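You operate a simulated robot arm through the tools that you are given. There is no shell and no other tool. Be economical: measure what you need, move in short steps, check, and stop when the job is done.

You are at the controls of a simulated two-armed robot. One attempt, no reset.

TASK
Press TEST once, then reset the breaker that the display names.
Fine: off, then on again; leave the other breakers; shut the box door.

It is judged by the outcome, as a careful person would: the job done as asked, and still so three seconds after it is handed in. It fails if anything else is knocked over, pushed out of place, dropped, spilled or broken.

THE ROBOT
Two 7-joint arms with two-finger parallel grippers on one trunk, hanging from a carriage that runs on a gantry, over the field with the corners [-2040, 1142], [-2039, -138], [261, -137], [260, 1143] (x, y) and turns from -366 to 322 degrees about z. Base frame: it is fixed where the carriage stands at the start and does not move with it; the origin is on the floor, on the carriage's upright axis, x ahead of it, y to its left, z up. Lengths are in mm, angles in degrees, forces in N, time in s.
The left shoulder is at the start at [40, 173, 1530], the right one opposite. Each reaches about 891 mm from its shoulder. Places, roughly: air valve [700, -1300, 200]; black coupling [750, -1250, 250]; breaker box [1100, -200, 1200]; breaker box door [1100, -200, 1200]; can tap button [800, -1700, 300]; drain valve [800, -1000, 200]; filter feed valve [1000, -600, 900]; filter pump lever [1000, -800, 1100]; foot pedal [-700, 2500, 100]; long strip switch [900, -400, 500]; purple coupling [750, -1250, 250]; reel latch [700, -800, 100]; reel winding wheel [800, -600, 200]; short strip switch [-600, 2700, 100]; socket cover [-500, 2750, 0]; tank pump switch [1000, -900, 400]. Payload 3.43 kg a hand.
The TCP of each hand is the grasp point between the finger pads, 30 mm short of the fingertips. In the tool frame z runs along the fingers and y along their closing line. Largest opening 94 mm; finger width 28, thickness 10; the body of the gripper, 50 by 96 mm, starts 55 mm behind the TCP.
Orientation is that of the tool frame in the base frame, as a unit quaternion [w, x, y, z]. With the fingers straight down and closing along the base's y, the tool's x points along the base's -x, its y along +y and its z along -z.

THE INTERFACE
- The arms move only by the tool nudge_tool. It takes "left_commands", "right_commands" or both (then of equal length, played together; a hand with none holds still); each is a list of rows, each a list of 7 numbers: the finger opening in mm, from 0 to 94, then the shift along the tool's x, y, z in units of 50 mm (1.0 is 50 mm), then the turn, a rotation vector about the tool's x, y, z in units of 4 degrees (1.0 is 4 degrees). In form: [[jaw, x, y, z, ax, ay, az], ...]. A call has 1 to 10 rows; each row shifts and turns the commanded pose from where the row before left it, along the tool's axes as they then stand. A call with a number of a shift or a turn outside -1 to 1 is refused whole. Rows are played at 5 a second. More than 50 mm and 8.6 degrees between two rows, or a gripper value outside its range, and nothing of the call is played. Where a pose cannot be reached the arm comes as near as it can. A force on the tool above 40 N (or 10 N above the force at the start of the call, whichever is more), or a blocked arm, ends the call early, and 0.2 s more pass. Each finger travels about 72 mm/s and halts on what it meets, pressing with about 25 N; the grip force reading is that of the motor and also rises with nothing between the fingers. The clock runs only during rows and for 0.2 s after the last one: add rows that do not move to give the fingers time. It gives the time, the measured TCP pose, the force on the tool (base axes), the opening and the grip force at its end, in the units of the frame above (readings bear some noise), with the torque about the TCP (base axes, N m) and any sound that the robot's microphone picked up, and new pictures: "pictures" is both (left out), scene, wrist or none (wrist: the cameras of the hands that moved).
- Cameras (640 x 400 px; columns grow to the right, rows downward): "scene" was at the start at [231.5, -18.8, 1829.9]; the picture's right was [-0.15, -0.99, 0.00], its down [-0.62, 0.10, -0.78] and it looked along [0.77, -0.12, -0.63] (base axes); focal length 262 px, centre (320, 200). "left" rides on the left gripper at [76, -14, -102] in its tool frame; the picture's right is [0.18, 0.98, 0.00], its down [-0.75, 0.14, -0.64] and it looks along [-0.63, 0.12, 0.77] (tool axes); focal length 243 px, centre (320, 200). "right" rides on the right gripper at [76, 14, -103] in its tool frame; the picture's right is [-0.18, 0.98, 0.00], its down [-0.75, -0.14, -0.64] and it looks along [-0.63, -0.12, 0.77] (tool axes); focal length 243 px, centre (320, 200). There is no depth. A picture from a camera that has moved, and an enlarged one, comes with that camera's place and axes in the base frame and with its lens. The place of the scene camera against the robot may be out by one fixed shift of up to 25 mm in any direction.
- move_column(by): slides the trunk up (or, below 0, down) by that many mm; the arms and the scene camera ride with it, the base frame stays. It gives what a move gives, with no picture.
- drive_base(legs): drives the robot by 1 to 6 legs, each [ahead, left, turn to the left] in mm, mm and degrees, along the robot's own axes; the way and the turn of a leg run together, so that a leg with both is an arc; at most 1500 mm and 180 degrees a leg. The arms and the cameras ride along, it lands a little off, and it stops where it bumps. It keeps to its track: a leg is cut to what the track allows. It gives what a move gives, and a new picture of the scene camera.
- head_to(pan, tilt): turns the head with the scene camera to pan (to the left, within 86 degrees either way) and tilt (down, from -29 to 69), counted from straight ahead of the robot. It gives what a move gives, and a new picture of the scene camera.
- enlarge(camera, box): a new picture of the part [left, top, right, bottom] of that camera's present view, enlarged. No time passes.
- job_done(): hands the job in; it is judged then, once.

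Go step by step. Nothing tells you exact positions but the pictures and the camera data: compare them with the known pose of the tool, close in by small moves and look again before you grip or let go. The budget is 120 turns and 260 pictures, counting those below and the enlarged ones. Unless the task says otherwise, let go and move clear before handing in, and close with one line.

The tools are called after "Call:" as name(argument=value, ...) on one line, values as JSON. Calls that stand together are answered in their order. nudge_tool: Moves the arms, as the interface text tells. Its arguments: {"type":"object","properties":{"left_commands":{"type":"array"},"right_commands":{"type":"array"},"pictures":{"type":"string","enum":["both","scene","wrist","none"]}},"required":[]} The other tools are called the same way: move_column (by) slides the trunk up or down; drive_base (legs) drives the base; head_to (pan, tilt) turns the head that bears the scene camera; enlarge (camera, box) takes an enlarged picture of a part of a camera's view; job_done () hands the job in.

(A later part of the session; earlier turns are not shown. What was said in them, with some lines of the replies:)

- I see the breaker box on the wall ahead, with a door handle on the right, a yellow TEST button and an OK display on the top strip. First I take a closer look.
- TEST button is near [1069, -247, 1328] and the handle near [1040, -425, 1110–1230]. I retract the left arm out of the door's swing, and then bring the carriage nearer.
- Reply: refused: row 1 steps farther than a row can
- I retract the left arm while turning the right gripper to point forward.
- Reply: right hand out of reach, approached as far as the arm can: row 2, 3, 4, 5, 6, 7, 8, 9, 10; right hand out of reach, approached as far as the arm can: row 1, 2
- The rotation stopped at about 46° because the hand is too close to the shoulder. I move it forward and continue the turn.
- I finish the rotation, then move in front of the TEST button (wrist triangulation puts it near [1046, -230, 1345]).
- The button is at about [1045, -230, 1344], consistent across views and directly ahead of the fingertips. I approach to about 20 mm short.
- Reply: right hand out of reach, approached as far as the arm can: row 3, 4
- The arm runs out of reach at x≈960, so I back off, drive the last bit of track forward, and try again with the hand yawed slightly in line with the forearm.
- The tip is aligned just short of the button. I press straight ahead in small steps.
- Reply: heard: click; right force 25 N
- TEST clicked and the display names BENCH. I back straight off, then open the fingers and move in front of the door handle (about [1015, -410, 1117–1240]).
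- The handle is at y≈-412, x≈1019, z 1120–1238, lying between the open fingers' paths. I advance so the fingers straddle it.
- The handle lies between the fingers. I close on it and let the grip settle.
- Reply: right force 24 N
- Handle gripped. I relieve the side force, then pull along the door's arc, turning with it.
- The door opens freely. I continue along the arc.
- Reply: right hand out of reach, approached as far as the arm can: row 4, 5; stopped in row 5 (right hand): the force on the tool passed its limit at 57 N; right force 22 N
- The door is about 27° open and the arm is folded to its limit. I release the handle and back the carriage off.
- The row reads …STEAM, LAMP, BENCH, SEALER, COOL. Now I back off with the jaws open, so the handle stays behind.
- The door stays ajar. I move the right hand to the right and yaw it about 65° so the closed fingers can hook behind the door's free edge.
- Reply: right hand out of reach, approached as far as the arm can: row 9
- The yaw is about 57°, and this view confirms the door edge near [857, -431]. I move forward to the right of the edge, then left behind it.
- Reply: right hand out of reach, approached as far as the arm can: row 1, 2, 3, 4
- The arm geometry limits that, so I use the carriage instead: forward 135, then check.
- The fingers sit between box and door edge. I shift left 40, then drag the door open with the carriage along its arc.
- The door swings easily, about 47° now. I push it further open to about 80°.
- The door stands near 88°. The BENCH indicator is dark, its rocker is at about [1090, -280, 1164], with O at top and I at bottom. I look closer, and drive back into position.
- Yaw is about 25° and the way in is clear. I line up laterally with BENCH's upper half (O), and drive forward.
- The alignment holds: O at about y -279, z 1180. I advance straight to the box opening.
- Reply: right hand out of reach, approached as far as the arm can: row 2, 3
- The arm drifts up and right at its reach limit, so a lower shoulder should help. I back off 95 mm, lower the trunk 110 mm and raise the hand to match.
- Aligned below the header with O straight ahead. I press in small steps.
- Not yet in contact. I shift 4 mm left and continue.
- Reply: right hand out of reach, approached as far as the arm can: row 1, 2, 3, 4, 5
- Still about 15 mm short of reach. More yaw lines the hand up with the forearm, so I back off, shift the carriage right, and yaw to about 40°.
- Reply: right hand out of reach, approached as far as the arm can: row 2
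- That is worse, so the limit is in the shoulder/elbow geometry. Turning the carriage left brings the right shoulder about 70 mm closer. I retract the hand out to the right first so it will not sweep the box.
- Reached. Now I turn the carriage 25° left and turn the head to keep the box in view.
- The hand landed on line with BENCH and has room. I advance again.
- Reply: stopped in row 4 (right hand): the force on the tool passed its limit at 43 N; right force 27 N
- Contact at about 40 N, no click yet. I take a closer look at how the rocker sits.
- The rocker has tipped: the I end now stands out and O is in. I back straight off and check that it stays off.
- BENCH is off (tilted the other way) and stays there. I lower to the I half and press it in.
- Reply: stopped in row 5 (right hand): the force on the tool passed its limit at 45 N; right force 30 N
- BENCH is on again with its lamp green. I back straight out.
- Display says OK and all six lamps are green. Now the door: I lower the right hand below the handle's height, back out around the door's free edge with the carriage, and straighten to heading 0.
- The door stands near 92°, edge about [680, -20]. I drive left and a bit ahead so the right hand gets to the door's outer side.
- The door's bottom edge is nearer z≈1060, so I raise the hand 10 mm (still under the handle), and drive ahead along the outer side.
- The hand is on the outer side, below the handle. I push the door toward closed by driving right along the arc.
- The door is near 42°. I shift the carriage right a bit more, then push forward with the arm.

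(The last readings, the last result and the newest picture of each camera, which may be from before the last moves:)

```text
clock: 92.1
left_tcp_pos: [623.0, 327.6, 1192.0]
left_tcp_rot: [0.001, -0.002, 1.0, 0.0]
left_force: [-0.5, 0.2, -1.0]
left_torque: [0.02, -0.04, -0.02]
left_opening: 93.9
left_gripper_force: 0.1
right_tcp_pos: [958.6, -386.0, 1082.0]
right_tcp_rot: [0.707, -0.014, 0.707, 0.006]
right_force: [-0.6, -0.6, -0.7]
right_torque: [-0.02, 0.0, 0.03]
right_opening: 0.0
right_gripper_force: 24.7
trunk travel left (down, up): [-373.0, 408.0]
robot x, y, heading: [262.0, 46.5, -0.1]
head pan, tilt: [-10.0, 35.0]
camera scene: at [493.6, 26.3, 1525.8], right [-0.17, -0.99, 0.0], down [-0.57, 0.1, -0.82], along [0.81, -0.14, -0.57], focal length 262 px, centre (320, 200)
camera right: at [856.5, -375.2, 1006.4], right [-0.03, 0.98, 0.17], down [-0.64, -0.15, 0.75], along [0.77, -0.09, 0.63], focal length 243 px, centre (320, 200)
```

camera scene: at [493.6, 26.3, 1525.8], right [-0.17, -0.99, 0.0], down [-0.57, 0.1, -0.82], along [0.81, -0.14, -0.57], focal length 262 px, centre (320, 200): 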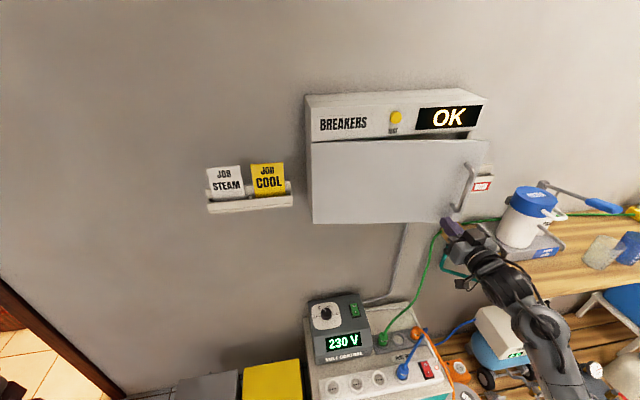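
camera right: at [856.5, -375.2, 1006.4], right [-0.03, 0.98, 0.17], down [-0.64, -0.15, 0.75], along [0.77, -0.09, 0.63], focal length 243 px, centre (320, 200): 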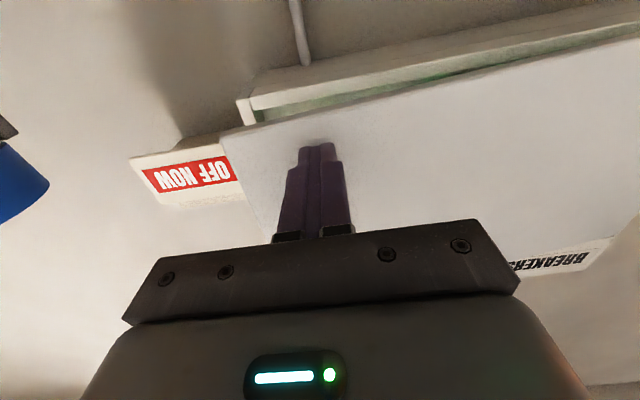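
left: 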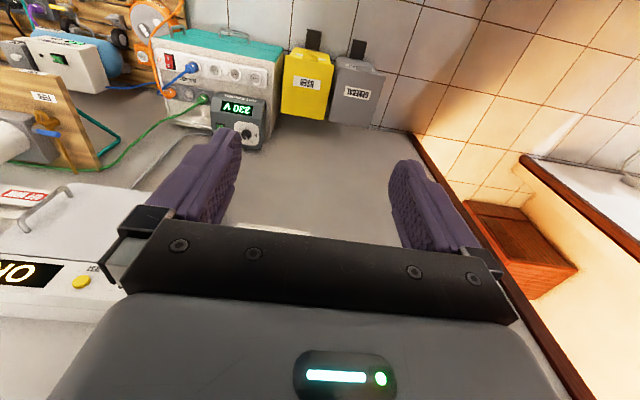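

About 8° left. I keep pushing gently.

Call:
nudge_tool(right_commands=[[0, -0.05, 0.05, 0.3, 0, 0, 0], [0, 0, 0.05, 0.3, 0, 0, 0], [0, 0, 0, 0.2, 0, 0, 0], [0, 0, 0, 0.2, 0, 0, 0], [0, 0, 0, 0, 0, 0, 0]])

```text
clock: 93.3
left_tcp_pos: [623.9, 326.4, 1192.7]
left_tcp_rot: [-0.001, -0.002, 1.0, 0.0]
left_force: [-0.1, 0.6, -0.2]
left_torque: [0.0, 0.01, 0.02]
left_opening: 93.8
left_gripper_force: 0.0
right_tcp_pos: [1009.5, -378.8, 1086.5]
right_tcp_rot: [0.707, -0.014, 0.707, 0.006]
right_force: [-0.4, 0.0, 0.5]
right_torque: [-0.04, 0.03, -0.02]
right_opening: 0.1
right_gripper_force: 24.7
trunk travel left (down, up): [-373.0, 408.0]
robot x, y, heading: [261.8, 49.6, 0.0]
head pan, tilt: [-10.0, 35.0]
camera scene: at [493.7, 26.4, 1525.8], right [-0.17, -0.99, 0.0], down [-0.57, 0.1, -0.82], along [0.81, -0.14, -0.57], focal length 262 px, centre (320, 200)
camera right: at [906.6, -367.6, 1009.2], right [-0.03, 0.98, 0.17], down [-0.64, -0.15, 0.75], along [0.77, -0.09, 0.63], focal length 243 px, centre (320, 200)
```

scene: 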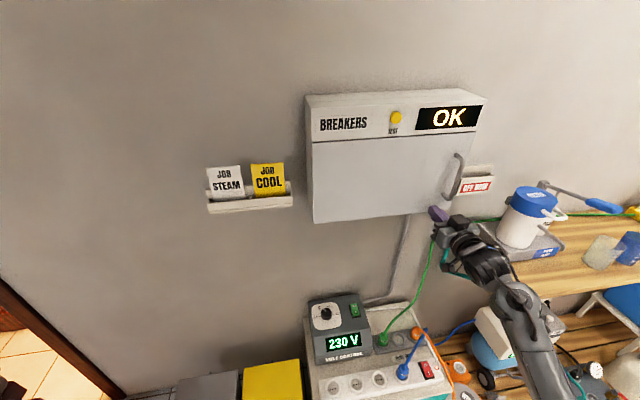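
right: 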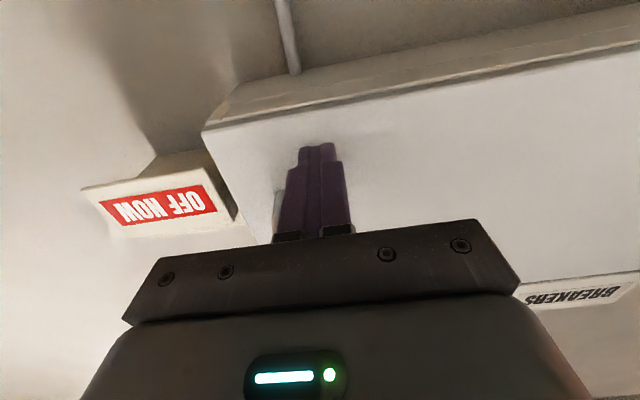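

The door looks shut. I give a last light press to be sure of contact and seating.

Call:
nudge_tool(right_commands=[[0, 0, 0, 0.1, 0, 0, 0], [0, 0, 0, 0.1, 0, 0, 0], [0, 0, 0, 0.1, 0, 0, 0], [0, 0, 0, 0.1, 0, 0, 0], [0, 0, 0, 0.1, 0, 0, 0], [0, 0, 0, 0.1, 0, 0, 0]])

Call:
enlarge(camera="scene", box=[290, 80, 510, 230])

```text
clock: 94.4
left_tcp_pos: [619.7, 328.2, 1191.2]
left_tcp_rot: [-0.002, -0.001, 1.0, 0.0]
left_force: [0.1, 0.0, 0.4]
left_torque: [0.02, -0.03, -0.01]
left_opening: 94.1
left_gripper_force: 0.0
right_tcp_pos: [1021.6, -379.8, 1087.1]
right_tcp_rot: [0.708, -0.015, 0.706, 0.007]
right_force: [-27.4, 3.7, 0.3]
right_torque: [0.03, 0.23, -0.07]
right_opening: 0.0
right_gripper_force: 25.3
trunk travel left (down, up): [-373.0, 408.0]
robot x, y, heading: [256.0, 48.5, 0.0]
head pan, tilt: [-10.0, 35.0]
stopped in row 5 (right hand): the force on the tool passed its limit at 46 N (the readings are from after the stop); the commanded pose is now the measured one
camera scene: at [490.0, 26.4, 1524.9], right [-0.17, -0.98, 0.0], down [-0.57, 0.1, -0.82], along [0.8, -0.14, -0.58], focal length 262 px, centre (320, 200)
camera right: at [919.6, -367.9, 1009.0], right [-0.03, 0.98, 0.17], down [-0.64, -0.15, 0.75], along [0.77, -0.09, 0.64], focal length 243 px, centre (320, 200)
```

scene: 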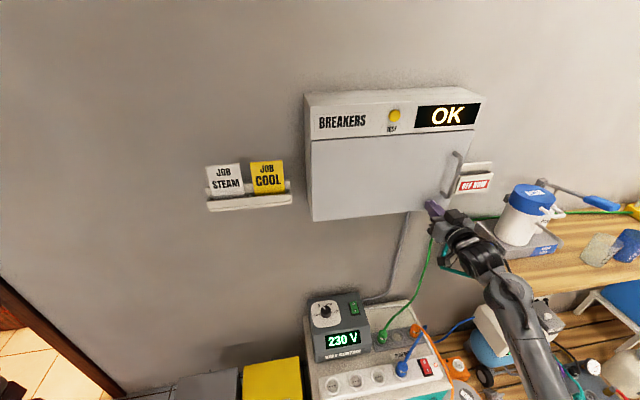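
right: 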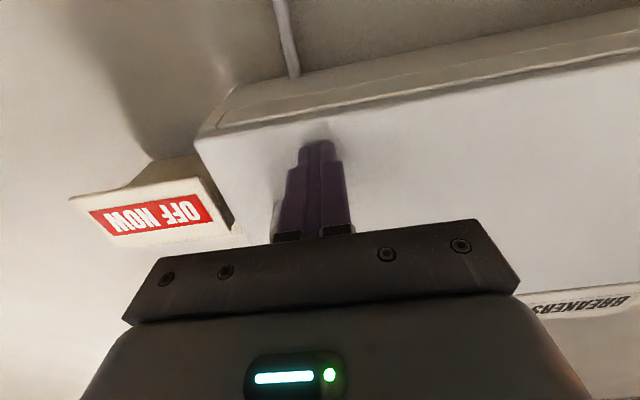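

```text
2.67 times, centred on (400, 155) of scene
camera zoom: at [490.0, 26.4, 1524.9], right [-0.17, -0.98, 0.0], down [-0.57, 0.1, -0.82], along [0.8, -0.14, -0.58], focal length 699 px, centre (107, 320)
```

zoom: 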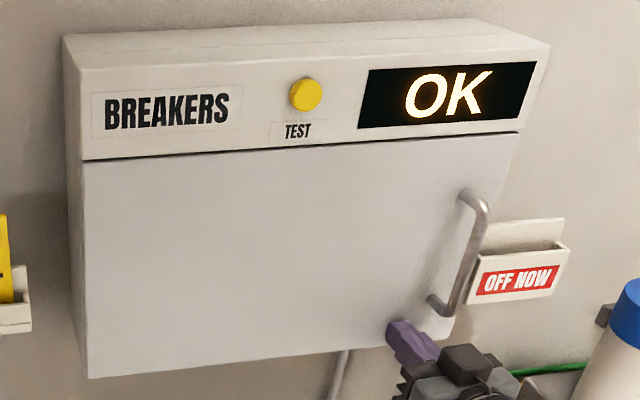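

The door is firmly seated. I back the hand straight off and make a final check.

Call:
nudge_tool(right_commands=[[0, 0, 0, -0.6, 0, 0, 0], [0, 0, 0, -0.8, 0, 0, 0], [0, 0, 0, -0.8, 0, 0, 0], [0, 0, 0, 0, 0, 0, 0]], pictures="none")

Call:
drive_base(legs=[[-150, 0, 0]])

Call:
enlarge(camera="scene", box=[270, 70, 490, 220])

```text
clock: 95.4
left_tcp_pos: [624.8, 327.9, 1193.4]
left_tcp_rot: [0.0, -0.002, 1.0, -0.001]
left_force: [0.0, -0.6, -0.1]
left_torque: [0.02, -0.02, -0.01]
left_opening: 94.1
left_gripper_force: 0.0
right_tcp_pos: [917.0, -382.1, 1089.8]
right_tcp_rot: [0.71, -0.014, 0.704, 0.007]
right_force: [0.3, 0.0, 1.6]
right_torque: [0.0, 0.05, -0.02]
right_opening: 0.2
right_gripper_force: 24.4
trunk travel left (down, up): [-373.0, 408.0]
robot x, y, heading: [258.7, 47.3, 0.2]
head pan, tilt: [-10.0, 35.0]
```

```text
clock: 96.7
left_tcp_pos: [474.3, 328.1, 1192.0]
left_tcp_rot: [0.0, -0.002, 1.0, 0.0]
left_force: [-0.5, -0.7, 0.4]
left_torque: [-0.01, -0.04, 0.02]
left_opening: 94.1
left_gripper_force: 0.0
right_tcp_pos: [768.1, -382.1, 1088.5]
right_tcp_rot: [0.71, -0.015, 0.704, 0.006]
right_force: [0.1, -0.5, -0.5]
right_torque: [0.01, -0.01, 0.01]
right_opening: 0.2
right_gripper_force: 25.1
trunk travel left (down, up): [-373.0, 408.0]
robot x, y, heading: [112.3, 44.6, 0.1]
head pan, tilt: [-10.0, 35.0]
camera scene: at [344.3, 25.9, 1525.7], right [-0.17, -0.99, 0.0], down [-0.57, 0.1, -0.82], along [0.81, -0.14, -0.57], focal length 262 px, centre (320, 200)
```

scene: 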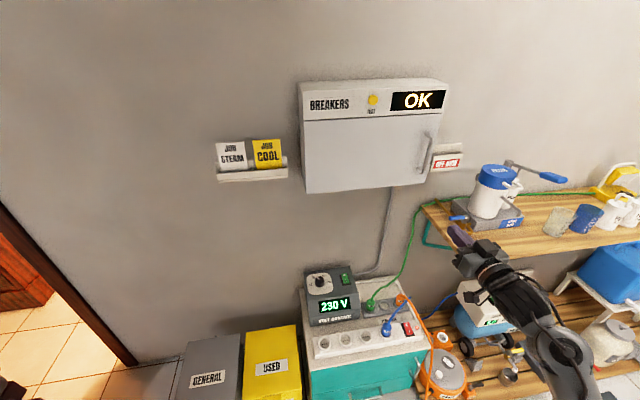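

```text
2.67 times, centred on (380, 145) of scene
camera zoom: at [344.3, 25.9, 1525.7], right [-0.17, -0.99, 0.0], down [-0.57, 0.1, -0.82], along [0.81, -0.14, -0.57], focal length 699 px, centre (160, 347)
```

zoom: 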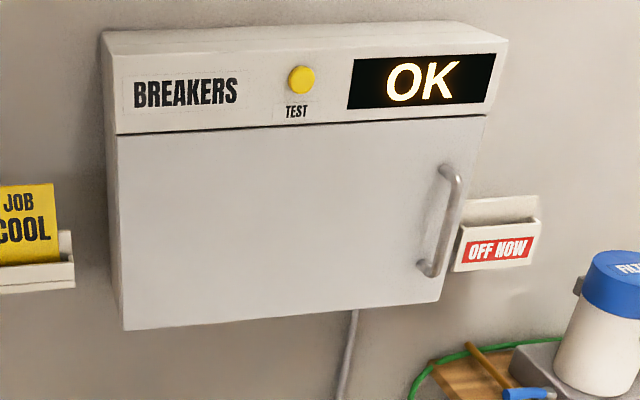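

The door is shut, the display reads OK and the hands are clear, so I hand the job in.

Call:
job_done()

```text
The job is handed in.
```

I pressed TEST once and the display named BENCH. I switched BENCH off and on again, and the display then read OK with all six lamps green. I left the other breakers alone and shut the box door.
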